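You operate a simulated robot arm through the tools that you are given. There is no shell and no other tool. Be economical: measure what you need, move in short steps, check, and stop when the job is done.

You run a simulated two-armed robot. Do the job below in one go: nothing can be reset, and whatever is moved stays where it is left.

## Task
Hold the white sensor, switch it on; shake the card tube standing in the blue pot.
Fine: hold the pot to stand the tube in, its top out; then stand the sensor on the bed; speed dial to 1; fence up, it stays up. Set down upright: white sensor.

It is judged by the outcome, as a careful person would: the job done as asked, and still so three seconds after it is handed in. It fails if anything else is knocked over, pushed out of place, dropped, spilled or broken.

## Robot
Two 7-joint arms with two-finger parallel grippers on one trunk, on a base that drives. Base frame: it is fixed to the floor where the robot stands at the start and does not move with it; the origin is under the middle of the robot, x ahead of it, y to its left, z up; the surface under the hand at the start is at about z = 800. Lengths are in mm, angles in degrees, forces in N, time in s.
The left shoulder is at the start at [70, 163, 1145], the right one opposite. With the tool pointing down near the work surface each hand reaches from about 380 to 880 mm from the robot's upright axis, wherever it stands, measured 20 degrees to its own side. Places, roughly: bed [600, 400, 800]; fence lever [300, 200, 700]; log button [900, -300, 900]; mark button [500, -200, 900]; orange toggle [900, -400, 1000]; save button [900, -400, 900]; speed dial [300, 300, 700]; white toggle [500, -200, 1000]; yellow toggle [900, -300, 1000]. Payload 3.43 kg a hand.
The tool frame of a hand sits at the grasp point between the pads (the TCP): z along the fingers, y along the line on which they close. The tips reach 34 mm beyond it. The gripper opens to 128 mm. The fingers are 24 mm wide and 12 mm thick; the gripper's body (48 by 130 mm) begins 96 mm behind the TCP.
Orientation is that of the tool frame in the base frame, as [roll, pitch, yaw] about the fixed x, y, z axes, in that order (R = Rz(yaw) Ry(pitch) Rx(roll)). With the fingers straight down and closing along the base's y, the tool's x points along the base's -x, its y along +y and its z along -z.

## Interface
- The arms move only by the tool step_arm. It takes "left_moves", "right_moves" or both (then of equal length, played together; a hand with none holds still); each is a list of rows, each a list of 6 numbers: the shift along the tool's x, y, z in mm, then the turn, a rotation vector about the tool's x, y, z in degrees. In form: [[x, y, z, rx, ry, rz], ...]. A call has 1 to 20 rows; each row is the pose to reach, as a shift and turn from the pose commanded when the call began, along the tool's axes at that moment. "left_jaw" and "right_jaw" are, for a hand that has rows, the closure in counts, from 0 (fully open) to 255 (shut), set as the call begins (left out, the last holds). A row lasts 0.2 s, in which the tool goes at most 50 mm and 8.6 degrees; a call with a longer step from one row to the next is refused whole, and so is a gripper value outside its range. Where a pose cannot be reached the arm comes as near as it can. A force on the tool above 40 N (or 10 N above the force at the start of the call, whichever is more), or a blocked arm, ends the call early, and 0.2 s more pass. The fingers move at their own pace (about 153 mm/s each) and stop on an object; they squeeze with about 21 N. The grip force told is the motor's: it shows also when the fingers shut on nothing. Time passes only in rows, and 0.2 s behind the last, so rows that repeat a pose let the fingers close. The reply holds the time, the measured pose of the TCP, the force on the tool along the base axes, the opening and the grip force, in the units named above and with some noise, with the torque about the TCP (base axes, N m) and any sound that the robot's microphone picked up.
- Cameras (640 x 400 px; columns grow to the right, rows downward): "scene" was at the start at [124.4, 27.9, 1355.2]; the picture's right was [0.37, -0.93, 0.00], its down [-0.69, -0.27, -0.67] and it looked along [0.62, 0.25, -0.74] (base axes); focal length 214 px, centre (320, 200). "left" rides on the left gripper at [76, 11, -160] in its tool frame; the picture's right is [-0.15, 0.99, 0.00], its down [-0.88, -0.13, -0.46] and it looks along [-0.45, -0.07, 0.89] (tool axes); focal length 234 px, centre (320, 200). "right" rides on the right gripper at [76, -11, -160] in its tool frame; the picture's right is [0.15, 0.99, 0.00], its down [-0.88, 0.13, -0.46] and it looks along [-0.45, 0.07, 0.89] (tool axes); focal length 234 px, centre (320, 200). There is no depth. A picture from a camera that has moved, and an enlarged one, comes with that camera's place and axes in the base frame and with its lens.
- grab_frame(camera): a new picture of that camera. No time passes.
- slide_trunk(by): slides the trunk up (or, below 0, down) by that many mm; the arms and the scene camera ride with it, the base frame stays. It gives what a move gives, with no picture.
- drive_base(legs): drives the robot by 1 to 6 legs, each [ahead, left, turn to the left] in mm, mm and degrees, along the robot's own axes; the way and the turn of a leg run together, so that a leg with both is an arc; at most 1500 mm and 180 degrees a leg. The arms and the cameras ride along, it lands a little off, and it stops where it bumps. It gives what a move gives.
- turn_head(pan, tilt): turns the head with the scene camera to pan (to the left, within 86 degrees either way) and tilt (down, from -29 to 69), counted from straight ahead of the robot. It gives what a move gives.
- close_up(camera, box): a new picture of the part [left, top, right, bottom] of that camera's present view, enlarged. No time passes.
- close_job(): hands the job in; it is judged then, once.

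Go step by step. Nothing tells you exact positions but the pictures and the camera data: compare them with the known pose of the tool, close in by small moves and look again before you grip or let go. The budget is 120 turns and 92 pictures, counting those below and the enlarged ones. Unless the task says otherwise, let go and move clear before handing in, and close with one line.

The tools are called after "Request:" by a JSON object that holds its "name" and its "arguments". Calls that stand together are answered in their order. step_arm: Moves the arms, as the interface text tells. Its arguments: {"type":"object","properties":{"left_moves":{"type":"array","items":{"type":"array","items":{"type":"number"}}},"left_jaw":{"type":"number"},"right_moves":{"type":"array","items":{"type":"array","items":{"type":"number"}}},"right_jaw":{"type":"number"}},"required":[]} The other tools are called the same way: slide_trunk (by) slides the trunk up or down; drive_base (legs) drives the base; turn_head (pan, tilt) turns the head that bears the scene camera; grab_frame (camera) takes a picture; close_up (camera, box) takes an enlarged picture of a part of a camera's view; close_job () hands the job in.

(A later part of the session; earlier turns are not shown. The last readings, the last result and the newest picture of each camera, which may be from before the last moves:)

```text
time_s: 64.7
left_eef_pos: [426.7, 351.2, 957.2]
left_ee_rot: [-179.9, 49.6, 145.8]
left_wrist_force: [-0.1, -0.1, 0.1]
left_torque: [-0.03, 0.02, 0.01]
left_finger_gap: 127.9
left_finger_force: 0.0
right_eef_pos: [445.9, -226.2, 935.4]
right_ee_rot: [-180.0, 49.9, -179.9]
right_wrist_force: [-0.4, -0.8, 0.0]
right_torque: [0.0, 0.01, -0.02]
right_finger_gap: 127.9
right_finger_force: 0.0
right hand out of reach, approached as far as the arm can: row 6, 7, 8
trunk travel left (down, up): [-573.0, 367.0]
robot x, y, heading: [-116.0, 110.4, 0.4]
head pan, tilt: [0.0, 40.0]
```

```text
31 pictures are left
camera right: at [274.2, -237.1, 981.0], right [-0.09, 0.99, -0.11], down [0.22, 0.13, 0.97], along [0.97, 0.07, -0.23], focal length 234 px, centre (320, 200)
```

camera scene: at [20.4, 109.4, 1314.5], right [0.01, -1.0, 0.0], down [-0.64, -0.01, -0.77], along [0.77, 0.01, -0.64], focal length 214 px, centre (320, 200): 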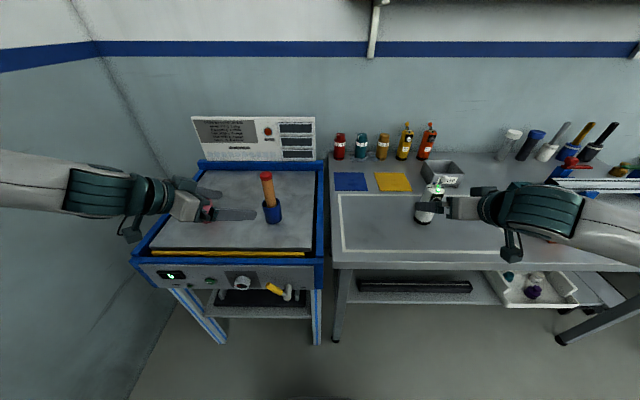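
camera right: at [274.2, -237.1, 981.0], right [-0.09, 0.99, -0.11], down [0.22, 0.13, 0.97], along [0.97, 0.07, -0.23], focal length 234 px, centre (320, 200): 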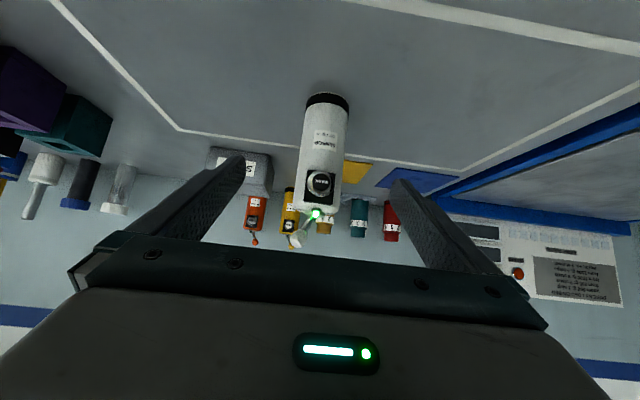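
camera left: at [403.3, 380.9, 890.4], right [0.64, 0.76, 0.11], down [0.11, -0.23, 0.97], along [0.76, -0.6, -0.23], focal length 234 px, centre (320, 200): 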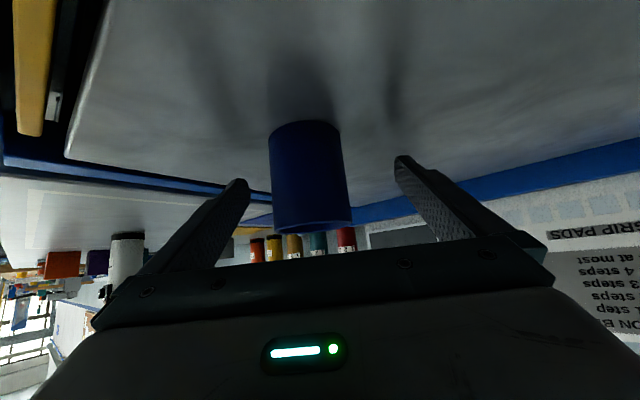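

The tube stands in the blue pot. Now take the sensor again: advance along the fingers.

Request:
{"name": "step_arm", "arguments": {"right_moves": [[-1, 1, 38, 0, 0, 0], [-2, 1, 76, 0, 0, 0], [-2.8, 1, 114, 0, 0, 0], [-2.8, 1, 114, 0, 0, 0]]}}

Request:
{"name": "step_arm", "arguments": {"right_moves": [[0, 0, 0, 0, 0, 0], [0, 0, 0, 0, 0, 0], [0, 0, 0, 0, 0, 0], [0, 0, 0, 0, 0, 0]], "right_jaw": 255}}

Request:
{"name": "grab_frame", "arguments": {"camera": "right"}}

```text
time_s: 65.7
left_eef_pos: [426.1, 349.0, 957.6]
left_ee_rot: [-180.0, 49.7, 145.7]
left_wrist_force: [1.0, 0.2, -0.9]
left_torque: [0.01, 0.0, 0.0]
left_finger_gap: 128.3
left_finger_force: 0.1
right_eef_pos: [533.6, -227.1, 868.8]
right_ee_rot: [180.0, 49.9, 180.0]
right_wrist_force: [0.2, 0.4, 0.8]
right_torque: [0.03, 0.0, 0.0]
right_finger_gap: 127.6
right_finger_force: 0.0
trunk travel left (down, up): [-573.0, 367.0]
robot x, y, heading: [-116.9, 108.4, 0.4]
head pan, tilt: [0.0, 40.0]
```

```text
time_s: 66.7
left_eef_pos: [426.2, 350.6, 957.1]
left_ee_rot: [-180.0, 49.7, 145.7]
left_wrist_force: [0.7, -1.1, 0.0]
left_torque: [-0.01, 0.01, 0.01]
left_finger_gap: 128.0
left_finger_force: 0.0
right_eef_pos: [533.4, -227.7, 869.5]
right_ee_rot: [179.9, 50.1, 179.9]
right_wrist_force: [0.4, 0.3, 0.5]
right_torque: [-0.04, 0.0, 0.02]
right_finger_gap: 51.7
right_finger_force: 21.0
trunk travel left (down, up): [-573.0, 367.0]
robot x, y, heading: [-114.8, 110.4, 0.8]
head pan, tilt: [0.0, 40.0]
```

```text
30 pictures are left
camera right: at [362.7, -237.7, 913.3], right [-0.09, 0.99, -0.11], down [0.22, 0.13, 0.97], along [0.97, 0.07, -0.23], focal length 234 px, centre (320, 200)
```

right: 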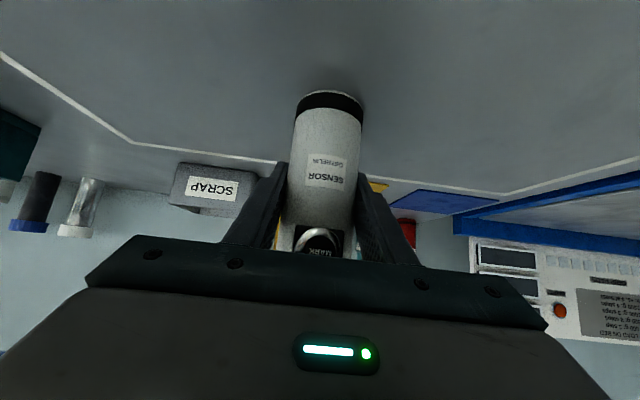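

Sensor gripped again. Lift it and draw it back clear of the tube, and raise the left hand, before driving left.

Request:
{"name": "step_arm", "arguments": {"right_moves": [[-31, 0, -26, 0, 0, 0], [-61, 0, -51, 0, 0, 0], [-90, 0, -76, 0, 0, 0], [-70, 0, -106, 0, 0, 0], [-48, 0, -138, 0, 0, 0], [-27, 0, -170, 0, 0, 0], [-27, 0, -170, 0, 0, 0]], "left_moves": [[0, 0, -20, 0, 0, 0], [0, 0, -40, 0, 0, 0], [0, 0, -60, 0, 0, 0], [0, 0, -80, 0, 0, 0], [-20, 0, -100, 0, 0, 0], [-40, 0, -110, 0, 0, 0], [-40, 0, -110, 0, 0, 0]]}}

Request:
{"name": "drive_base", "arguments": {"legs": [[0, 260, 0]]}}

Request:
{"name": "grab_frame", "arguments": {"camera": "scene"}}

```text
time_s: 68.3
left_eef_pos: [381.2, 380.2, 1059.0]
left_ee_rot: [-179.9, 49.7, 145.8]
left_wrist_force: [0.5, -0.2, 0.1]
left_torque: [-0.04, 0.0, -0.02]
left_finger_gap: 127.9
left_finger_force: 0.0
right_eef_pos: [428.7, -226.7, 998.6]
right_ee_rot: [180.0, 49.8, -180.0]
right_wrist_force: [0.3, 0.8, -0.4]
right_torque: [0.03, -0.01, -0.01]
right_finger_gap: 51.6
right_finger_force: 21.1
right hand out of reach, approached as far as the arm can: row 6, 7
trunk travel left (down, up): [-573.0, 367.0]
robot x, y, heading: [-118.1, 108.3, 0.7]
head pan, tilt: [0.0, 40.0]
```

```text
time_s: 70.2
left_eef_pos: [383.4, 643.9, 1060.5]
left_ee_rot: [179.9, 49.6, 144.9]
left_wrist_force: [-1.2, 1.0, -0.1]
left_torque: [-0.02, 0.02, -0.01]
left_finger_gap: 127.9
left_finger_force: 0.0
right_eef_pos: [423.3, 37.0, 997.8]
right_ee_rot: [179.8, 49.8, 179.1]
right_wrist_force: [0.7, -0.3, -1.4]
right_torque: [0.0, -0.04, -0.01]
right_finger_gap: 51.5
right_finger_force: 21.0
trunk travel left (down, up): [-573.0, 367.0]
robot x, y, heading: [-113.6, 378.5, -0.2]
head pan, tilt: [0.0, 40.0]
```

```text
29 pictures are left
camera scene: at [18.8, 376.8, 1314.6], right [0.0, -1.0, 0.0], down [-0.64, 0.0, -0.77], along [0.77, 0.0, -0.64], focal length 214 px, centre (320, 200)
```

scene: 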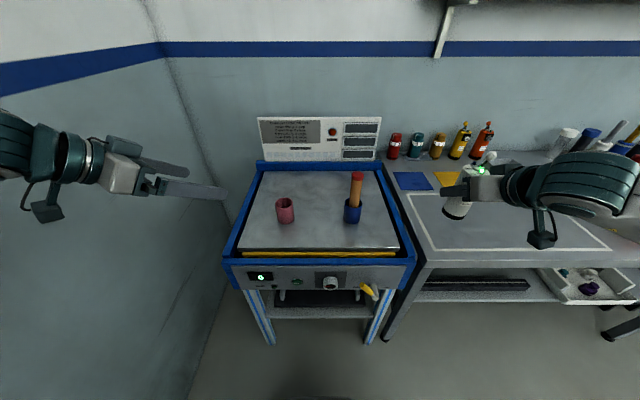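

All stands well. Swing the sensor to +y in front of the gap between the two pots.

Request:
{"name": "step_arm", "arguments": {"right_moves": [[-11, 10, 13, 0, 0, 0], [-11, 55, 13, 0, 0, 0], [-11, 100, 13, 0, 0, 0], [-11, 145, 13, 0, 0, 0], [-11, 190, 13, 0, 0, 0], [-11, 235, 13, 0, 0, 0], [-11, 280, 13, 0, 0, 0], [-11, 320, 13, 0, 0, 0], [-11, 348, 13, 0, 0, 0], [-11, 348, 13, 0, 0, 0]]}}

Request:
{"name": "grab_frame", "arguments": {"camera": "right"}}

Request:
{"name": "close_up", "arguments": {"camera": "scene", "box": [240, 150, 400, 250]}}

```text
time_s: 72.4
left_eef_pos: [383.1, 643.7, 1060.4]
left_ee_rot: [179.9, 49.6, 144.9]
left_wrist_force: [0.2, -0.2, 0.1]
left_torque: [-0.04, 0.01, 0.02]
left_finger_gap: 128.0
left_finger_force: 0.1
right_eef_pos: [444.0, 387.5, 998.8]
right_ee_rot: [179.9, 49.8, 179.1]
right_wrist_force: [-0.1, 0.6, -1.4]
right_torque: [-0.01, 0.01, -0.03]
right_finger_gap: 51.4
right_finger_force: 20.9
trunk travel left (down, up): [-573.0, 367.0]
robot x, y, heading: [-115.4, 381.9, 0.3]
head pan, tilt: [0.0, 40.0]
```

```text
28 pictures are left
camera right: at [273.3, 379.0, 1043.2], right [-0.08, 0.99, -0.11], down [0.22, 0.12, 0.97], along [0.97, 0.05, -0.23], focal length 234 px, centre (320, 200)
```

right: 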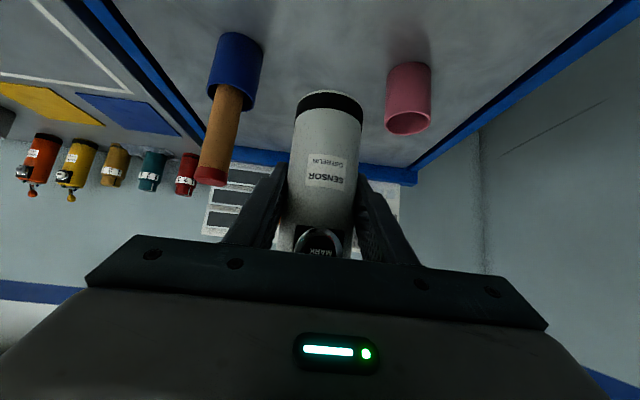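

```text
4.00 times, centred on (320, 200) of scene
camera zoom: at [18.6, 376.8, 1314.5], right [0.0, -1.0, 0.0], down [-0.64, 0.0, -0.77], along [0.77, 0.0, -0.64], focal length 858 px, centre (320, 200)
```

zoom: 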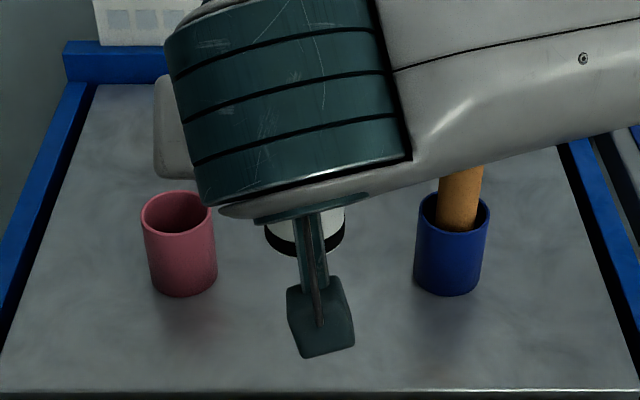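

The gap between the pots is clear. Move forward to x≈530 and lower to just above the bed.

Request:
{"name": "step_arm", "arguments": {"right_moves": [[-27, -1, 33, 0, 0, 0], [-55, -2, 66, 0, 0, 0], [-31, -2, 86, 0, 0, 0], [-7, -2, 106, 0, 0, 0], [17, -2, 126, 0, 0, 0], [40, -2, 146, 0, 0, 0], [40, -2, 146, 0, 0, 0]]}}

Request:
{"name": "grab_frame", "arguments": {"camera": "right"}}

Request:
{"name": "close_up", "arguments": {"camera": "scene", "box": [240, 150, 400, 250]}}

```text
time_s: 74.0
left_eef_pos: [382.1, 645.2, 1059.7]
left_ee_rot: [179.9, 49.6, 144.9]
left_wrist_force: [-0.8, 0.2, -0.1]
left_torque: [0.0, -0.01, -0.04]
left_finger_gap: 128.0
left_finger_force: 0.1
right_eef_pos: [527.2, 381.9, 872.1]
right_ee_rot: [179.8, 49.8, 179.2]
right_wrist_force: [-0.2, -0.1, -1.8]
right_torque: [0.0, 0.04, -0.02]
right_finger_gap: 51.5
right_finger_force: 21.0
trunk travel left (down, up): [-573.0, 367.0]
robot x, y, heading: [-120.7, 378.3, -0.1]
head pan, tilt: [0.0, 40.0]
```

```text
26 pictures are left
camera right: at [357.0, 373.2, 916.8], right [-0.08, 0.99, -0.11], down [0.22, 0.13, 0.97], along [0.97, 0.06, -0.23], focal length 234 px, centre (320, 200)
```

right: 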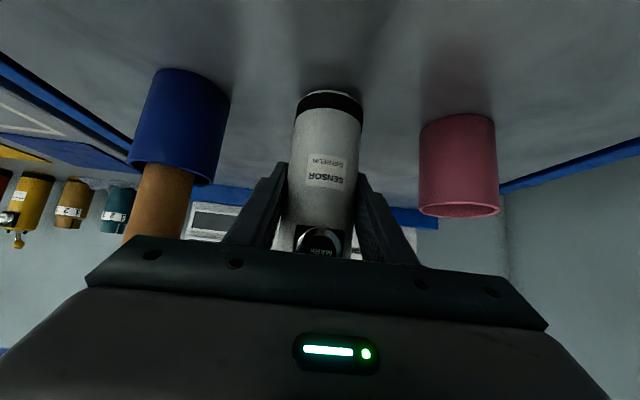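

```text
4.00 times, centred on (320, 200) of scene
camera zoom: at [18.6, 376.8, 1314.5], right [0.0, -1.0, 0.0], down [-0.64, 0.0, -0.77], along [0.77, 0.0, -0.64], focal length 858 px, centre (320, 200)
```

zoom: 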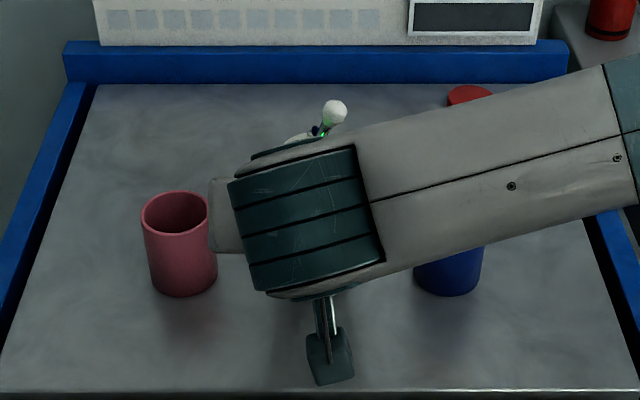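

Clear of both pots and the tube. Lower gently to contact.

Request:
{"name": "step_arm", "arguments": {"right_moves": [[0.8, 0, 0.65, 0, 0, 0], [1.5, 0, 1.3, 0, 0, 0], [2.3, 0, 1.9, 0, 0, 0], [3, 0, 2.5, 0, 0, 0], [3, 0, 2.5, 0, 0, 0]]}}

```text
time_s: 75.2
left_eef_pos: [382.9, 644.1, 1060.3]
left_ee_rot: [179.9, 49.7, 144.9]
left_wrist_force: [-0.1, -0.7, -0.4]
left_torque: [-0.01, -0.02, 0.0]
left_finger_gap: 127.9
left_finger_force: 0.1
right_eef_pos: [529.5, 381.5, 870.4]
right_ee_rot: [179.8, 49.8, 179.1]
right_wrist_force: [-0.6, 0.1, -2.1]
right_torque: [0.0, -0.02, -0.01]
right_finger_gap: 51.5
right_finger_force: 21.5
trunk travel left (down, up): [-573.0, 367.0]
robot x, y, heading: [-119.7, 380.7, -0.1]
head pan, tilt: [0.0, 40.0]
```

Request:
{"name": "step_arm", "arguments": {"right_moves": [[0.8, 0, 0.65, 0, 0, 0], [1.5, 0, 1.3, 0, 0, 0], [2.3, 0, 1.9, 0, 0, 0], [2.3, 0, 1.9, 0, 0, 0]]}}

```text
time_s: 76.2
left_eef_pos: [382.0, 645.2, 1060.5]
left_ee_rot: [179.9, 49.6, 144.9]
left_wrist_force: [-0.4, -0.3, -0.6]
left_torque: [0.0, 0.02, -0.03]
left_finger_gap: 127.9
left_finger_force: 0.0
right_eef_pos: [530.1, 381.8, 869.0]
right_ee_rot: [179.7, 49.9, 179.2]
right_wrist_force: [-1.9, 0.6, 12.2]
right_torque: [-0.24, 0.1, -0.01]
right_finger_gap: 51.7
right_finger_force: 21.3
trunk travel left (down, up): [-573.0, 367.0]
robot x, y, heading: [-119.2, 381.4, -0.3]
head pan, tilt: [0.0, 40.0]
```

The sensor touches the bed. Ease 1 mm, open partly, and retreat along the fingers.

Request:
{"name": "step_arm", "arguments": {"right_moves": [[-0.8, 0, -0.6, 0, 0, 0], [-0.8, 0, -0.6, 0, 0, 0], [-0.8, 0, -0.6, 0, 0, 0], [0, 0, -15, 0, 0, 0], [0, 0, -50, 0, 0, 0], [0, 0, -95, 0, 0, 0], [0, 0, -140, 0, 0, 0], [0, 0, -185, 0, 0, 0], [0, 0, -185, 0, 0, 0]], "right_jaw": 86}}

Request:
{"name": "grab_frame", "arguments": {"camera": "right"}}

```text
time_s: 78.2
left_eef_pos: [382.1, 644.5, 1060.5]
left_ee_rot: [179.9, 49.7, 144.8]
left_wrist_force: [-0.1, 0.0, 0.2]
left_torque: [-0.03, 0.04, 0.02]
left_finger_gap: 128.0
left_finger_force: 0.0
right_eef_pos: [387.7, 385.9, 987.0]
right_ee_rot: [179.8, 49.9, 179.2]
right_wrist_force: [-0.2, 0.0, -0.4]
right_torque: [0.0, -0.01, -0.01]
right_finger_gap: 84.8
right_finger_force: 0.1
trunk travel left (down, up): [-573.0, 367.0]
robot x, y, heading: [-116.8, 375.0, -0.1]
head pan, tilt: [0.0, 40.0]
```

```text
24 pictures are left
camera right: at [217.7, 376.7, 1033.1], right [-0.08, 0.99, -0.11], down [0.22, 0.13, 0.97], along [0.97, 0.06, -0.23], focal length 234 px, centre (320, 200)
```

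right: 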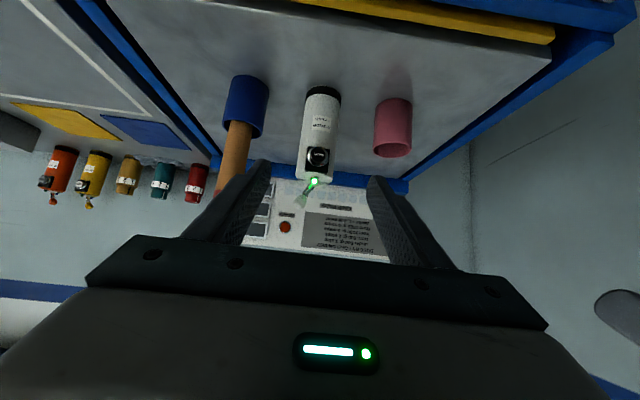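

The sensor stands lit on the bed between the pots. Now the front controls: back the robot away and lower the trunk.

Request:
{"name": "drive_base", "arguments": {"legs": [[-240, -20, 0]]}}

Request:
{"name": "slide_trunk", "arguments": {"by": -260}}

Request:
{"name": "turn_head", "arguments": {"pan": 0, "tilt": 35}}

Request:
{"name": "grab_frame", "arguments": {"camera": "scene"}}

```text
time_s: 80.0
left_eef_pos: [146.8, 625.6, 1059.7]
left_ee_rot: [-180.0, 49.7, 144.9]
left_wrist_force: [-0.6, -0.5, 0.6]
left_torque: [0.02, -0.02, -0.02]
left_finger_gap: 128.1
left_finger_force: 0.1
right_eef_pos: [152.8, 366.2, 987.3]
right_ee_rot: [179.9, 49.8, 179.0]
right_wrist_force: [0.4, 0.3, 0.1]
right_torque: [0.02, -0.03, 0.04]
right_finger_gap: 84.7
right_finger_force: 0.0
trunk travel left (down, up): [-573.0, 367.0]
robot x, y, heading: [-347.9, 358.0, -0.3]
head pan, tilt: [0.0, 40.0]
```

```text
time_s: 82.7
left_eef_pos: [146.5, 626.0, 800.3]
left_ee_rot: [-180.0, 49.8, 144.9]
left_wrist_force: [-0.3, 0.5, -0.3]
left_torque: [-0.01, -0.02, 0.05]
left_finger_gap: 127.7
left_finger_force: 0.0
right_eef_pos: [153.0, 367.6, 728.2]
right_ee_rot: [180.0, 49.9, 179.1]
right_wrist_force: [-0.2, -0.3, 1.3]
right_torque: [0.02, -0.02, -0.03]
right_finger_gap: 84.9
right_finger_force: 0.1
trunk travel left (down, up): [-313.0, 627.0]
robot x, y, heading: [-353.6, 359.5, -0.0]
head pan, tilt: [0.0, 40.0]
```

```text
time_s: 83.3
left_eef_pos: [147.0, 626.5, 799.1]
left_ee_rot: [180.0, 49.7, 144.9]
left_wrist_force: [0.6, 0.3, 0.1]
left_torque: [0.0, 0.02, 0.01]
left_finger_gap: 128.1
left_finger_force: 0.0
right_eef_pos: [153.3, 366.9, 727.1]
right_ee_rot: [179.8, 49.8, 179.1]
right_wrist_force: [-0.4, 0.4, 0.2]
right_torque: [0.0, 0.01, 0.0]
right_finger_gap: 84.9
right_finger_force: 0.1
trunk travel left (down, up): [-313.0, 627.0]
robot x, y, heading: [-351.9, 359.0, -0.2]
head pan, tilt: [0.0, 35.0]
```

```text
23 pictures are left
camera scene: at [-214.4, 359.3, 1062.1], right [0.0, -1.0, 0.0], down [-0.57, 0.0, -0.82], along [0.82, 0.0, -0.57], focal length 214 px, centre (320, 200)
```

scene: 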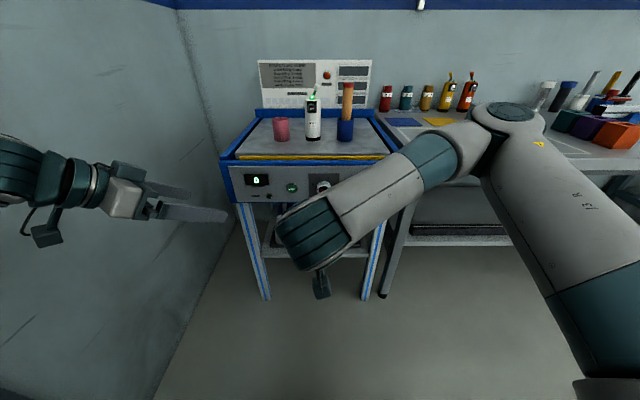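

The right arm hides the controls. I'll level the hand to point straight ahead and shift it aside.

Request:
{"name": "step_arm", "arguments": {"right_moves": [[0, -30, 0, 0, -8, 0], [0, -60, 0, 0, -16, 0], [0, -90, 0, 0, -24, 0], [0, -120, 0, 0, -32, 0], [0, -160, 0, 0, -40, 0], [0, -160, 0, 0, -40, 0]]}}

Request:
{"name": "close_up", "arguments": {"camera": "scene", "box": [225, 140, 401, 250]}}

Request:
{"name": "grab_frame", "arguments": {"camera": "right"}}

```text
time_s: 84.7
left_eef_pos: [145.9, 625.8, 800.1]
left_ee_rot: [-180.0, 49.7, 144.9]
left_wrist_force: [0.4, 0.3, 0.0]
left_torque: [-0.01, -0.03, -0.02]
left_finger_gap: 128.1
left_finger_force: 0.1
right_eef_pos: [220.6, 248.9, 739.1]
right_ee_rot: [-179.8, 89.6, 179.3]
right_wrist_force: [-0.5, 0.3, 0.3]
right_torque: [0.0, -0.02, -0.02]
right_finger_gap: 84.8
right_finger_force: 0.0
right hand out of reach, approached as far as the arm can: row 2, 3, 4, 5, 6
trunk travel left (down, up): [-313.0, 627.0]
robot x, y, heading: [-349.2, 361.8, -0.1]
head pan, tilt: [0.0, 35.0]
```

```text
3.64 times, centred on (313, 195) of scene
camera zoom: at [-214.4, 360.6, 1062.1], right [0.0, -1.0, 0.0], down [-0.57, 0.0, -0.82], along [0.82, 0.0, -0.57], focal length 780 px, centre (346, 218)
```

zoom: 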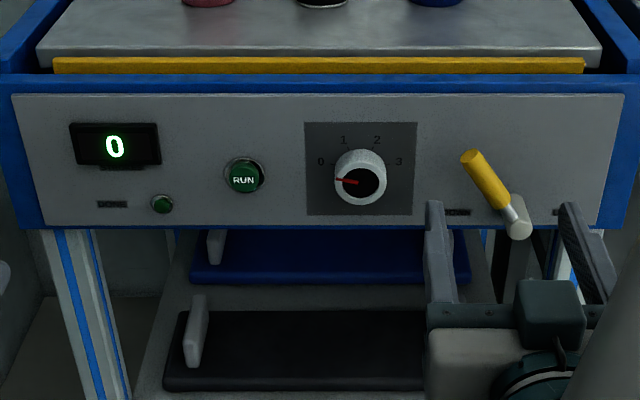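

```text
21 pictures are left
camera right: at [60.3, 239.7, 664.8], right [0.02, 0.99, -0.15], down [-0.45, 0.14, 0.88], along [0.89, 0.05, 0.44], focal length 234 px, centre (320, 200)
```

right: 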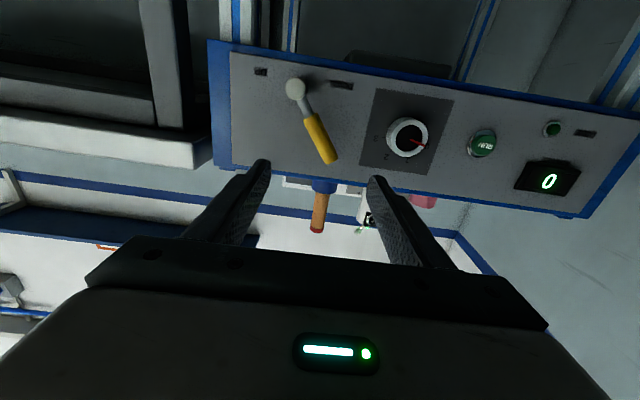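

Clear views. I triangulate the dial face at about [350,348,706], the lever hub at [340,210,667] and its grip end at [346,257,738]. I'll read the lever labels.

Request:
{"name": "close_up", "arguments": {"camera": "right", "box": [240, 55, 368, 135]}}

Request:
{"name": "close_up", "arguments": {"camera": "scene", "box": [300, 165, 348, 205]}}

```text
5.00 times, centred on (304, 95) of right
camera zoom: at [60.3, 239.7, 664.8], right [0.02, 0.99, -0.15], down [-0.45, 0.14, 0.88], along [0.89, 0.05, 0.44], focal length 1171 px, centre (400, 725)
```

zoom: 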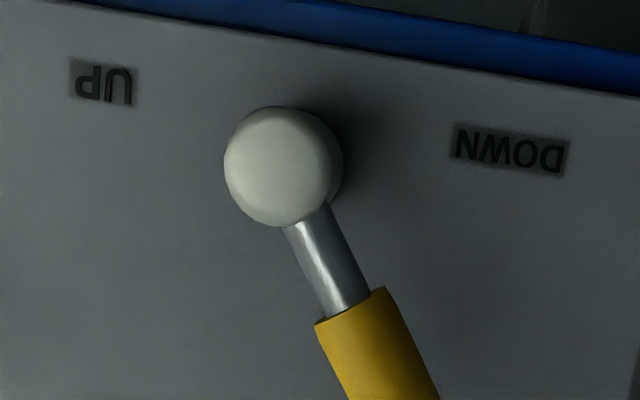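

```text
10.00 times, centred on (324, 185) of scene
camera zoom: at [-214.4, 360.6, 1062.1], right [0.0, -1.0, 0.0], down [-0.57, 0.0, -0.82], along [0.82, 0.0, -0.57], focal length 2145 px, centre (280, 350)
```

zoom: 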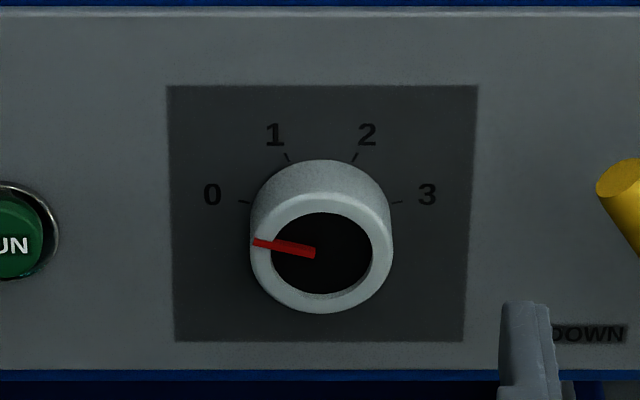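

The lever must go from DOWN (left) to UP (right, -y), and the dial pointer from 0 clockwise ~50° to 1. First bring the right hand in front of the dial.

Request:
{"name": "step_arm", "arguments": {"right_moves": [[9, 25, 10, 0, 0, 0], [18, 50, 20, 0, 0, 0], [27, 75, 30, 0, 0, 0], [35, 98.6, 40, 0, 0, 0], [35, 98.6, 40, 0, 0, 0]]}}

Request:
{"name": "grab_frame", "arguments": {"camera": "right"}}

```text
time_s: 85.9
left_eef_pos: [147.1, 626.1, 801.2]
left_ee_rot: [180.0, 49.7, 145.0]
left_wrist_force: [0.0, -0.1, -0.2]
left_torque: [-0.02, 0.05, 0.03]
left_finger_gap: 128.3
left_finger_force: 0.2
right_eef_pos: [261.6, 345.5, 703.8]
right_ee_rot: [161.4, 89.8, 160.6]
right_wrist_force: [-0.2, 0.2, 0.0]
right_torque: [0.02, 0.04, -0.01]
right_finger_gap: 84.8
right_finger_force: 0.0
trunk travel left (down, up): [-313.0, 627.0]
robot x, y, heading: [-351.5, 358.4, -0.2]
head pan, tilt: [0.0, 35.0]
```

```text
18 pictures are left
camera right: at [101.6, 336.9, 627.8], right [0.01, 0.99, -0.15], down [-0.45, 0.14, 0.88], along [0.89, 0.05, 0.45], focal length 234 px, centre (320, 200)
```

right: 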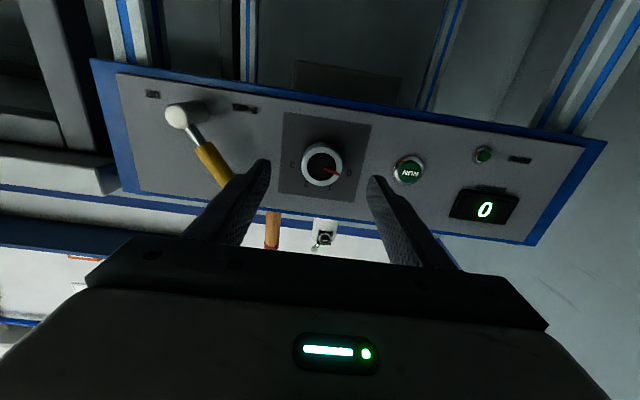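

The dial lies exactly where predicted. Advance so the tips straddle the knob, then close.

Request:
{"name": "step_arm", "arguments": {"right_moves": [[0, 2, 20, 0, 0, 0], [0, 2, 40, 0, 0, 0], [0, 2, 52, 0, 0, 0], [0, 2, 58, 0, 0, 0], [0, 2, 58, 0, 0, 0]]}}

Request:
{"name": "step_arm", "arguments": {"right_moves": [[0, 0, 0, 0, 0, 0], [0, 0, 0, 0, 0, 0], [0, 0, 0, 0, 0, 0], [0, 0, 0, 0, 0, 0]], "right_jaw": 255}}

Request:
{"name": "grab_frame", "arguments": {"camera": "right"}}

```text
time_s: 87.1
left_eef_pos: [145.6, 626.4, 799.3]
left_ee_rot: [-180.0, 49.8, 144.9]
left_wrist_force: [-0.5, 0.7, 0.3]
left_torque: [0.03, 0.01, -0.02]
left_finger_gap: 128.2
left_finger_force: 0.1
right_eef_pos: [321.1, 346.0, 700.4]
right_ee_rot: [170.0, 89.8, 169.3]
right_wrist_force: [0.3, 0.7, 0.7]
right_torque: [0.01, 0.01, -0.02]
right_finger_gap: 84.9
right_finger_force: 0.0
trunk travel left (down, up): [-313.0, 627.0]
robot x, y, heading: [-354.3, 358.3, -0.2]
head pan, tilt: [0.0, 35.0]
```

```text
time_s: 88.1
left_eef_pos: [146.1, 626.3, 799.1]
left_ee_rot: [-180.0, 49.7, 144.9]
left_wrist_force: [1.0, -0.3, 1.0]
left_torque: [-0.01, -0.02, 0.0]
left_finger_gap: 127.8
left_finger_force: 0.0
right_eef_pos: [320.1, 346.9, 699.7]
right_ee_rot: [164.3, 89.9, 163.7]
right_wrist_force: [2.4, 3.7, 0.6]
right_torque: [0.05, 0.1, 0.88]
right_finger_gap: 43.2
right_finger_force: 44.1
trunk travel left (down, up): [-313.0, 627.0]
robot x, y, heading: [-351.5, 363.4, -0.3]
head pan, tilt: [0.0, 35.0]
```

```text
17 pictures are left
camera right: at [160.6, 338.6, 624.8], right [0.01, 0.99, -0.15], down [-0.45, 0.14, 0.88], along [0.89, 0.05, 0.45], focal length 234 px, centre (320, 200)
```

right: 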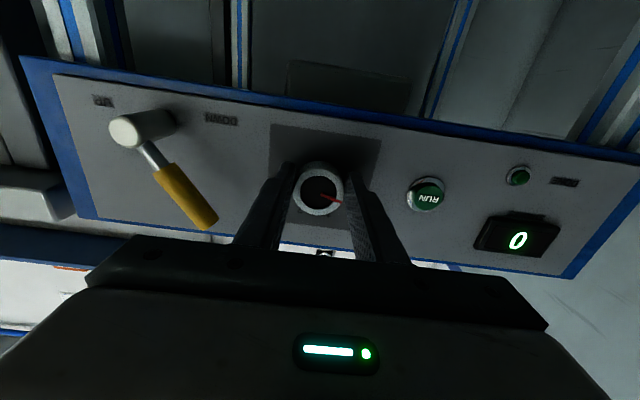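

Knob gripped. Rotate +50° clockwise.

Request:
{"name": "step_arm", "arguments": {"right_moves": [[0, 0, 0, 0, 0, 8.4], [0, 0, 0, 0, 0, 16.8], [0, 0, 0, 0, 0, 25.2], [0, 0, 0, 0, 0, 33.6], [0, 0, 0, 0, 0, 42], [0, 0, 0, 0, 0, 50], [0, 0, 0, 0, 0, 50]]}}

Request:
{"name": "grab_frame", "arguments": {"camera": "right"}}

```text
time_s: 89.4
left_eef_pos: [147.6, 627.1, 799.7]
left_ee_rot: [-179.9, 49.7, 145.0]
left_wrist_force: [0.4, 0.2, 0.1]
left_torque: [0.02, 0.02, 0.01]
left_finger_gap: 128.1
left_finger_force: 0.1
right_eef_pos: [320.5, 352.8, 701.3]
right_ee_rot: [89.7, 47.6, 89.7]
right_wrist_force: [4.7, 5.0, 0.7]
right_torque: [0.0, -0.07, 0.81]
right_finger_gap: 43.3
right_finger_force: 45.1
trunk travel left (down, up): [-313.0, 627.0]
robot x, y, heading: [-352.5, 359.7, 0.0]
head pan, tilt: [0.0, 35.0]
stopped in row 6 (right hand): the force on the tool passed its limit at 41 N (the readings are from after the stop); the commanded pose is now the measured one
```

```text
16 pictures are left
camera right: at [161.0, 396.0, 638.3], right [0.0, 0.83, 0.56], down [-0.46, -0.5, 0.74], along [0.89, -0.26, 0.38], focal length 234 px, centre (320, 200)
```

right: 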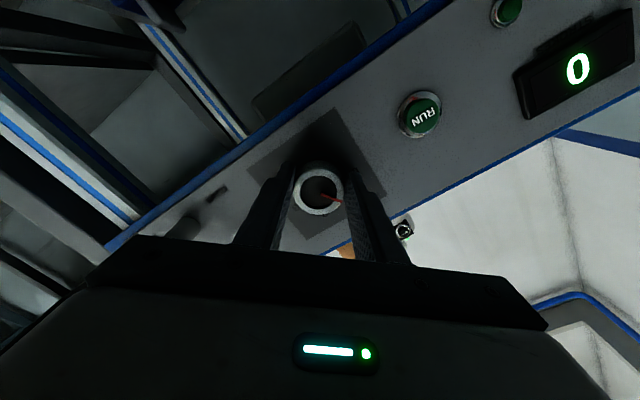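

It turned about 42° with the hand before a side-force stop. I'll add the last few degrees, then release and look.

Request:
{"name": "step_arm", "arguments": {"right_moves": [[0, 0, 0, 0, 0, 4], [0, 0, 0, 0, 0, 7.5], [0, 0, 0, 0, 0, 7.5]]}}

Request:
{"name": "step_arm", "arguments": {"right_moves": [[0, 0, 0, 0, 0, 0], [0, 0, 0, 0, 0, 0], [0, 0, -20, 0, 0, 0], [0, 0, -60, 0, 0, 0], [0, 0, -100, 0, 0, 0], [0, 0, -100, 0, 0, 0]], "right_jaw": 86}}

Request:
{"name": "close_up", "arguments": {"camera": "right", "box": [240, 110, 400, 210]}}

```text
time_s: 90.2
left_eef_pos: [146.6, 629.1, 799.7]
left_ee_rot: [-179.9, 49.7, 145.1]
left_wrist_force: [0.0, -0.7, 0.0]
left_torque: [0.02, -0.02, -0.01]
left_finger_gap: 128.0
left_finger_force: 0.1
right_eef_pos: [320.7, 353.2, 702.8]
right_ee_rot: [89.7, 40.2, 89.6]
right_wrist_force: [5.7, 14.6, 7.4]
right_torque: [-0.12, 0.25, 1.34]
right_finger_gap: 43.2
right_finger_force: 45.0
trunk travel left (down, up): [-313.0, 627.0]
robot x, y, heading: [-356.9, 360.5, -0.1]
head pan, tilt: [0.0, 35.0]
```

```text
time_s: 91.6
left_eef_pos: [146.6, 625.6, 799.0]
left_ee_rot: [-180.0, 49.5, 145.0]
left_wrist_force: [-0.1, -0.3, 0.9]
left_torque: [0.02, -0.01, 0.01]
left_finger_gap: 127.9
left_finger_force: 0.0
right_eef_pos: [221.8, 350.5, 702.4]
right_ee_rot: [89.9, 40.1, 89.6]
right_wrist_force: [-0.1, 0.9, -0.7]
right_torque: [-0.04, 0.01, 0.01]
right_finger_gap: 84.9
right_finger_force: 0.0
trunk travel left (down, up): [-313.0, 627.0]
robot x, y, heading: [-354.2, 363.4, -0.3]
head pan, tilt: [0.0, 35.0]
```

```text
4.00 times, centred on (320, 160) of right
camera zoom: at [63.2, 402.3, 644.3], right [0.0, 0.75, 0.66], down [-0.46, -0.59, 0.67], along [0.89, -0.31, 0.34], focal length 937 px, centre (320, 360)
```

zoom: 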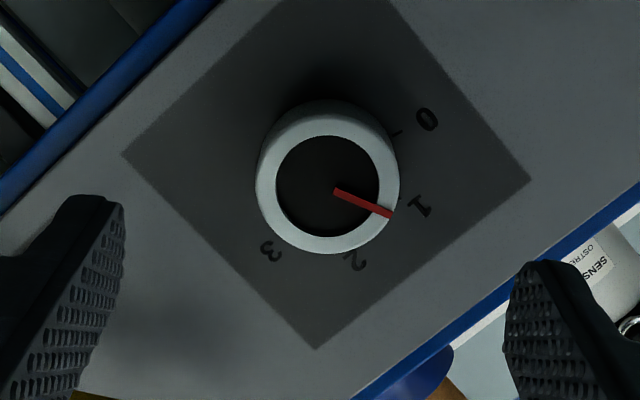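

The dial is at 1. Next, close the right fingers, roll the hand back, and drive right so the lever is in easy reach.

Request:
{"name": "step_arm", "arguments": {"right_moves": [[0, 0, 0, 0, 0, -8.3], [0, 0, 0, 0, 0, -16.6], [0, 0, 0, 0, 0, -25], [0, 0, 0, 0, 0, -33.3], [0, 0, 0, 0, 0, -41.6], [0, 0, 0, 0, 0, -50], [0, 0, 0, 0, 0, -50]], "right_jaw": 255}}

Request:
{"name": "drive_base", "arguments": {"legs": [[0, -80, 0]]}}

Request:
{"name": "grab_frame", "arguments": {"camera": "right"}}

```text
time_s: 93.2
left_eef_pos: [146.9, 627.4, 800.1]
left_ee_rot: [180.0, 49.7, 145.0]
left_wrist_force: [-0.3, 0.1, -0.5]
left_torque: [0.01, -0.03, 0.02]
left_finger_gap: 128.1
left_finger_force: 0.1
right_eef_pos: [219.8, 352.1, 702.9]
right_ee_rot: [-65.8, 89.8, -66.1]
right_wrist_force: [-0.3, 0.0, 0.3]
right_torque: [-0.03, -0.04, 0.01]
right_finger_gap: 0.0
right_finger_force: 21.3
trunk travel left (down, up): [-313.0, 627.0]
robot x, y, heading: [-353.4, 359.5, -0.2]
head pan, tilt: [0.0, 35.0]
```

```text
time_s: 94.2
left_eef_pos: [146.9, 547.7, 800.8]
left_ee_rot: [179.9, 49.6, 144.8]
left_wrist_force: [0.3, -0.5, -0.6]
left_torque: [0.06, 0.0, 0.04]
left_finger_gap: 128.2
left_finger_force: 0.0
right_eef_pos: [220.3, 272.1, 701.9]
right_ee_rot: [-41.1, 89.8, -41.5]
right_wrist_force: [0.0, -1.6, -0.7]
right_torque: [-0.03, 0.01, 0.01]
right_finger_gap: 0.0
right_finger_force: 20.5
trunk travel left (down, up): [-313.0, 627.0]
robot x, y, heading: [-357.8, 283.2, -0.3]
head pan, tilt: [0.0, 35.0]
```

```text
14 pictures are left
camera right: at [60.8, 262.0, 626.4], right [0.01, 0.99, -0.15], down [-0.46, 0.14, 0.88], along [0.89, 0.06, 0.45], focal length 234 px, centre (320, 200)
```

right: 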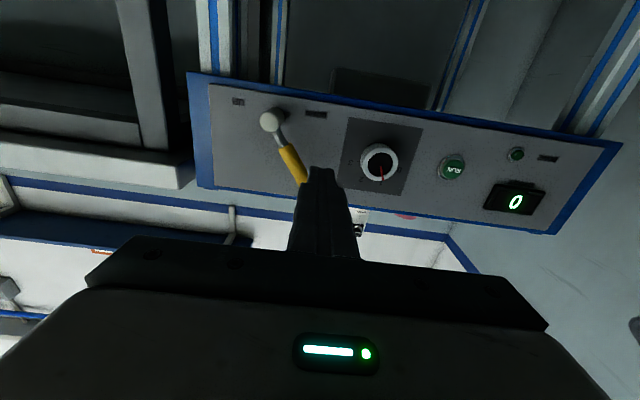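

The lever grip end is at about [345,254,745] and the hub at [335,210,672]. I'll place the closed tips left of the grip, beside the panel.

Request:
{"name": "step_arm", "arguments": {"right_moves": [[-10, 8, 0, 0, 0, 0], [-20, 16, 0, 0, 0, 0], [-20, 16, 33, 0, 0, 0], [-20, 16, 66, 0, 0, 0], [-20, 16, 99, 0, 0, 0], [-20, 16, 99, 0, 0, 0]]}}

Request:
{"name": "grab_frame", "arguments": {"camera": "right"}}

```text
time_s: 95.6
left_eef_pos: [147.1, 548.7, 800.1]
left_ee_rot: [180.0, 49.6, 144.9]
left_wrist_force: [-0.5, 0.7, -0.1]
left_torque: [0.03, -0.01, 0.01]
left_finger_gap: 128.1
left_finger_force: 0.0
right_eef_pos: [317.1, 286.4, 724.5]
right_ee_rot: [-58.6, 89.6, -59.1]
right_wrist_force: [0.9, -0.2, 0.2]
right_torque: [0.01, 0.0, 0.04]
right_finger_gap: 0.0
right_finger_force: 21.1
trunk travel left (down, up): [-313.0, 627.0]
robot x, y, heading: [-353.3, 284.3, -0.1]
head pan, tilt: [0.0, 35.0]
```

```text
13 pictures are left
camera right: at [157.9, 276.3, 648.5], right [0.01, 0.99, -0.15], down [-0.46, 0.14, 0.88], along [0.89, 0.06, 0.45], focal length 234 px, centre (320, 200)
```

right: 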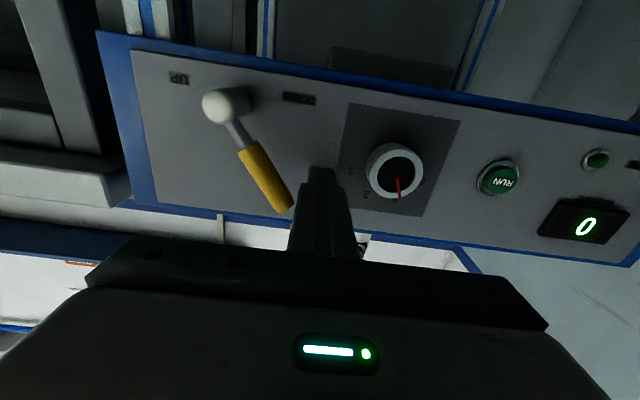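

The tips are beside the grip. Push toward -y over to UP.

Request:
{"name": "step_arm", "arguments": {"right_moves": [[0, -10, 0, 0, 0, 0], [0, -20, 0, 0, 0, 0], [0, -30, 0, 0, 0, 0], [0, -40, 0, 0, 0, 0], [0, -50, 0, 0, 0, 0], [0, -60, 0, 0, 0, 0], [0, -70, 0, 0, 0, 0], [0, -80, 0, 0, 0, 0], [0, -88, 0, 0, 0, 0], [0, -96, 0, 0, 0, 0], [0, -96, 0, 0, 0, 0]]}}

Request:
{"name": "grab_frame", "arguments": {"camera": "right"}}

```text
time_s: 98.0
left_eef_pos: [146.9, 547.8, 798.9]
left_ee_rot: [-180.0, 49.7, 144.8]
left_wrist_force: [0.7, 0.2, 0.5]
left_torque: [0.0, 0.0, 0.0]
left_finger_gap: 128.1
left_finger_force: 0.0
right_eef_pos: [312.1, 208.9, 731.3]
right_ee_rot: [-134.3, 89.8, -135.5]
right_wrist_force: [-0.4, 1.3, -0.6]
right_torque: [-0.01, 0.0, 0.0]
right_finger_gap: 0.0
right_finger_force: 21.1
right hand out of reach, approached as far as the arm can: row 8, 9, 10, 11
trunk travel left (down, up): [-313.0, 627.0]
robot x, y, heading: [-352.9, 281.2, -0.2]
head pan, tilt: [0.0, 35.0]
```

```text
12 pictures are left
camera right: at [153.1, 200.3, 656.7], right [0.02, 0.99, -0.15], down [-0.45, 0.14, 0.88], along [0.89, 0.05, 0.45], focal length 234 px, centre (320, 200)
```

right: 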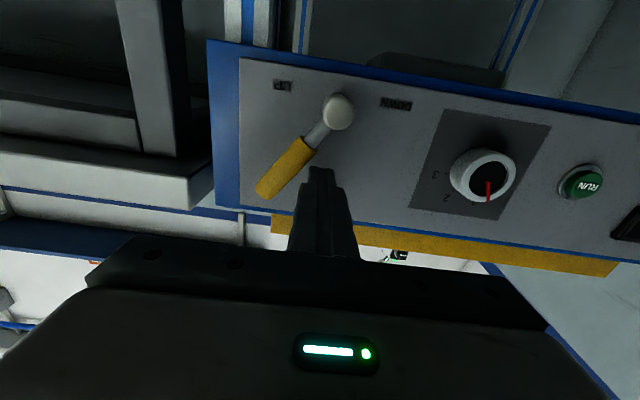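

The lever sits at UP and the yellow fence is raised. Now withdraw and look at the whole, then drive over toward the RUN button.

Request:
{"name": "step_arm", "arguments": {"right_moves": [[0, 0, -30, 0, 0, 0], [0, 0, -60, 0, 0, 0], [0, 20, -80, 0, 0, 0], [0, 50, -80, 0, 0, 0], [0, 50, -80, 0, 0, 0]]}}

Request:
{"name": "drive_base", "arguments": {"legs": [[0, 120, 0]]}}

Request:
{"name": "close_up", "arguments": {"camera": "scene", "box": [220, 80, 412, 200]}}

```text
time_s: 99.2
left_eef_pos: [147.1, 548.2, 798.5]
left_ee_rot: [-180.0, 49.7, 144.8]
left_wrist_force: [0.0, -0.2, -0.4]
left_torque: [0.0, 0.03, -0.03]
left_finger_gap: 127.8
left_finger_force: 0.1
right_eef_pos: [229.6, 258.2, 732.1]
right_ee_rot: [-56.5, 89.9, -57.0]
right_wrist_force: [-0.1, -0.2, -0.1]
right_torque: [0.02, -0.02, -0.01]
right_finger_gap: 0.0
right_finger_force: 21.1
trunk travel left (down, up): [-313.0, 627.0]
robot x, y, heading: [-351.2, 284.6, -0.2]
head pan, tilt: [0.0, 35.0]
```

```text
time_s: 100.5
left_eef_pos: [147.6, 656.8, 801.9]
left_ee_rot: [179.2, 49.3, 144.2]
left_wrist_force: [0.2, 0.9, -0.1]
left_torque: [-0.03, -0.01, 0.0]
left_finger_gap: 127.8
left_finger_force: 0.0
right_eef_pos: [230.0, 367.7, 731.5]
right_ee_rot: [33.0, 89.9, 32.4]
right_wrist_force: [-0.3, 0.5, 0.3]
right_torque: [0.0, 0.02, 0.0]
right_finger_gap: 0.3
right_finger_force: 20.7
trunk travel left (down, up): [-313.0, 627.0]
robot x, y, heading: [-357.7, 396.3, 0.0]
head pan, tilt: [0.0, 35.0]
stopped in leg 1: the robot was blocked; the commanded pose is now the measured one
```

```text
3.33 times, centred on (316, 140) of scene
camera zoom: at [-214.5, 389.2, 1062.5], right [0.0, -1.0, 0.0], down [-0.57, 0.01, -0.82], along [0.82, 0.0, -0.57], focal length 715 px, centre (333, 400)
```

zoom: 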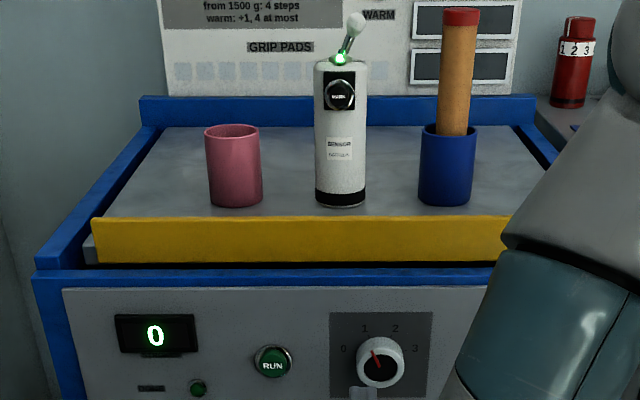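

Fence is up, dial at 1, sensor on, tube in the blue pot. The left elbow met the wall, so I back off 25 mm and move the right tips in front of RUN at about [350,444,707].

Request:
{"name": "drive_base", "arguments": {"legs": [[0, -25, 0]]}}

Request:
{"name": "step_arm", "arguments": {"right_moves": [[8, 33, 0, 0, 0, 0], [16, 66, 0, 0, 0, 0], [24, 99, 20, 0, 0, 0], [24, 99, 45, 0, 0, 0], [24, 99, 45, 0, 0, 0]]}}

Request:
{"name": "grab_frame", "arguments": {"camera": "right"}}

```text
time_s: 101.3
left_eef_pos: [146.7, 634.7, 799.8]
left_ee_rot: [179.6, 49.5, 144.5]
left_wrist_force: [0.3, 0.1, 0.7]
left_torque: [0.04, -0.01, 0.02]
left_finger_gap: 127.9
left_finger_force: 0.1
right_eef_pos: [229.2, 345.4, 731.3]
right_ee_rot: [-53.3, 89.8, -53.9]
right_wrist_force: [-0.3, 0.1, -0.5]
right_torque: [0.03, -0.04, 0.03]
right_finger_gap: 0.2
right_finger_force: 21.2
trunk travel left (down, up): [-313.0, 627.0]
robot x, y, heading: [-353.6, 368.5, -0.2]
head pan, tilt: [0.0, 35.0]
```

```text
time_s: 102.5
left_eef_pos: [146.6, 635.9, 800.2]
left_ee_rot: [179.7, 49.5, 144.7]
left_wrist_force: [-1.5, 0.4, 0.2]
left_torque: [-0.02, 0.0, -0.02]
left_finger_gap: 128.0
left_finger_force: 0.0
right_eef_pos: [275.5, 441.8, 706.9]
right_ee_rot: [-64.6, 89.8, -65.1]
right_wrist_force: [-0.7, 0.9, -0.7]
right_torque: [-0.01, -0.01, 0.01]
right_finger_gap: 0.2
right_finger_force: 21.2
trunk travel left (down, up): [-313.0, 627.0]
robot x, y, heading: [-353.7, 370.0, -0.0]
head pan, tilt: [0.0, 35.0]
```

```text
10 pictures are left
camera right: at [115.9, 432.8, 631.5], right [0.01, 0.99, -0.15], down [-0.46, 0.14, 0.88], along [0.89, 0.06, 0.45], focal length 234 px, centre (320, 200)
```

right: 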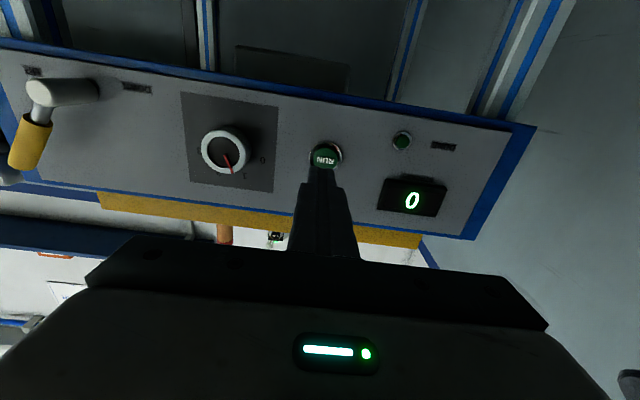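

Aligned with RUN. Press forward gently, then withdraw.

Request:
{"name": "step_arm", "arguments": {"right_moves": [[3, 2, 15, 0, 0, 0], [3, 2, 30, 0, 0, 0], [3, 2, 35, 0, 0, 0], [3, 2, 39, 0, 0, 0], [3, 2, 42, 0, 0, 0], [3, 2, 45, 0, 0, 0], [3, 2, 47, 0, 0, 0]]}}

Request:
{"name": "close_up", "arguments": {"camera": "right", "box": [260, 100, 500, 250]}}

```text
time_s: 104.2
left_eef_pos: [146.4, 634.6, 800.4]
left_ee_rot: [179.7, 49.6, 144.6]
left_wrist_force: [0.3, 0.0, 0.5]
left_torque: [-0.02, 0.01, -0.01]
left_finger_gap: 127.9
left_finger_force: 0.1
right_eef_pos: [323.5, 445.5, 702.6]
right_ee_rot: [-76.0, 89.7, -76.5]
right_wrist_force: [-8.9, -1.7, -1.7]
right_torque: [0.04, 0.04, -0.06]
right_finger_gap: 0.1
right_finger_force: 21.0
trunk travel left (down, up): [-313.0, 627.0]
robot x, y, heading: [-351.3, 372.0, -0.2]
head pan, tilt: [0.0, 35.0]
heard: click
```

```text
2.67 times, centred on (380, 175) of right
camera zoom: at [162.9, 436.4, 627.6], right [0.01, 0.99, -0.15], down [-0.46, 0.14, 0.88], along [0.89, 0.06, 0.45], focal length 624 px, centre (160, 267)
```

zoom: 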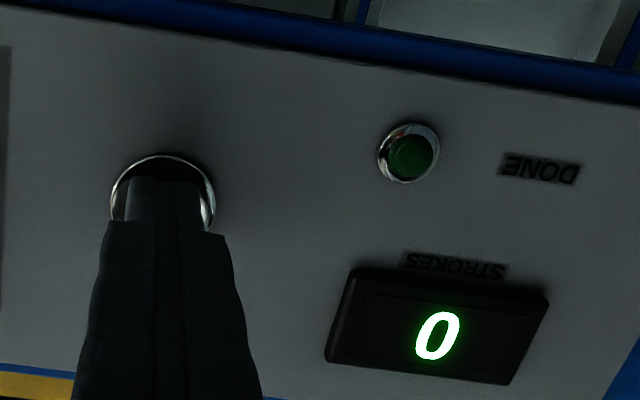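

A click was heard; there's a STROKES counter and a DONE lamp. Withdraw and wait a few seconds.

Request:
{"name": "step_arm", "arguments": {"right_moves": [[0, 0, -20, 0, 0, 0], [0, 0, -50, 0, 0, 0], [0, 0, -80, 0, 0, 0], [0, 0, -80, 0, 0, 0], [0, 0, -80, 0, 0, 0], [0, 0, -80, 0, 0, 0], [0, 0, -80, 0, 0, 0], [0, 0, -80, 0, 0, 0], [0, 0, -80, 0, 0, 0], [0, 0, -80, 0, 0, 0]]}}

Request:
{"name": "close_up", "arguments": {"camera": "scene", "box": [220, 80, 412, 200]}}

```text
time_s: 106.3
left_eef_pos: [147.4, 634.1, 799.8]
left_ee_rot: [179.7, 49.5, 144.7]
left_wrist_force: [0.3, -0.3, 0.7]
left_torque: [0.0, -0.03, 0.06]
left_finger_gap: 128.0
left_finger_force: 0.0
right_eef_pos: [245.7, 447.7, 704.0]
right_ee_rot: [-65.3, 89.8, -65.8]
right_wrist_force: [0.5, 0.1, -0.4]
right_torque: [0.0, -0.02, 0.01]
right_finger_gap: 0.0
right_finger_force: 20.9
trunk travel left (down, up): [-313.0, 627.0]
robot x, y, heading: [-355.0, 372.9, -0.1]
head pan, tilt: [0.0, 35.0]
```

```text
3.33 times, centred on (316, 140) of scene
camera zoom: at [-214.3, 369.0, 1062.1], right [0.0, -1.0, 0.0], down [-0.57, 0.0, -0.82], along [0.82, 0.0, -0.57], focal length 715 px, centre (333, 400)
```

zoom: 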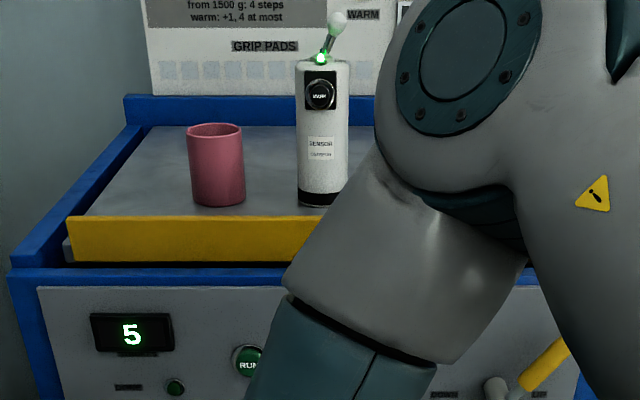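

It is shaking (5 strokes). I'll move the right arm aside and wait for DONE.

Request:
{"name": "step_arm", "arguments": {"right_moves": [[0, -20, -10, 0, 0, 0], [0, -50, -20, 0, 0, 0], [0, -80, -20, 0, 0, 0], [0, -110, -20, 0, 0, 0], [0, -110, -20, 0, 0, 0], [0, -110, -20, 0, 0, 0], [0, -110, -20, 0, 0, 0], [0, -110, -20, 0, 0, 0], [0, -110, -20, 0, 0, 0], [0, -110, -20, 0, 0, 0], [0, -110, -20, 0, 0, 0], [0, -110, -20, 0, 0, 0], [0, -110, -20, 0, 0, 0], [0, -110, -20, 0, 0, 0], [0, -110, -20, 0, 0, 0], [0, -110, -20, 0, 0, 0], [0, -110, -20, 0, 0, 0], [0, -110, -20, 0, 0, 0], [0, -110, -20, 0, 0, 0], [0, -110, -20, 0, 0, 0]]}}

Request:
{"name": "close_up", "arguments": {"camera": "scene", "box": [220, 80, 412, 200]}}

```text
time_s: 110.5
left_eef_pos: [147.6, 634.4, 799.3]
left_ee_rot: [179.7, 49.5, 144.6]
left_wrist_force: [-0.4, -0.4, 0.2]
left_torque: [0.01, 0.04, -0.01]
left_finger_gap: 128.0
left_finger_force: 0.1
right_eef_pos: [221.0, 337.5, 706.4]
right_ee_rot: [-64.4, 89.8, -65.0]
right_wrist_force: [-0.1, 0.1, 0.6]
right_torque: [0.0, 0.0, 0.04]
right_finger_gap: 0.3
right_finger_force: 20.6
trunk travel left (down, up): [-313.0, 627.0]
robot x, y, heading: [-354.5, 367.4, -0.1]
head pan, tilt: [0.0, 35.0]
```

```text
3.33 times, centred on (316, 140) of scene
camera zoom: at [-214.3, 369.0, 1062.1], right [0.0, -1.0, 0.0], down [-0.57, 0.0, -0.82], along [0.82, 0.0, -0.57], focal length 715 px, centre (333, 400)
```

zoom: 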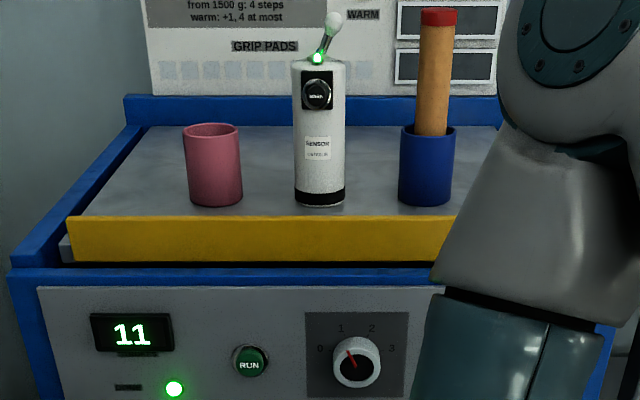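

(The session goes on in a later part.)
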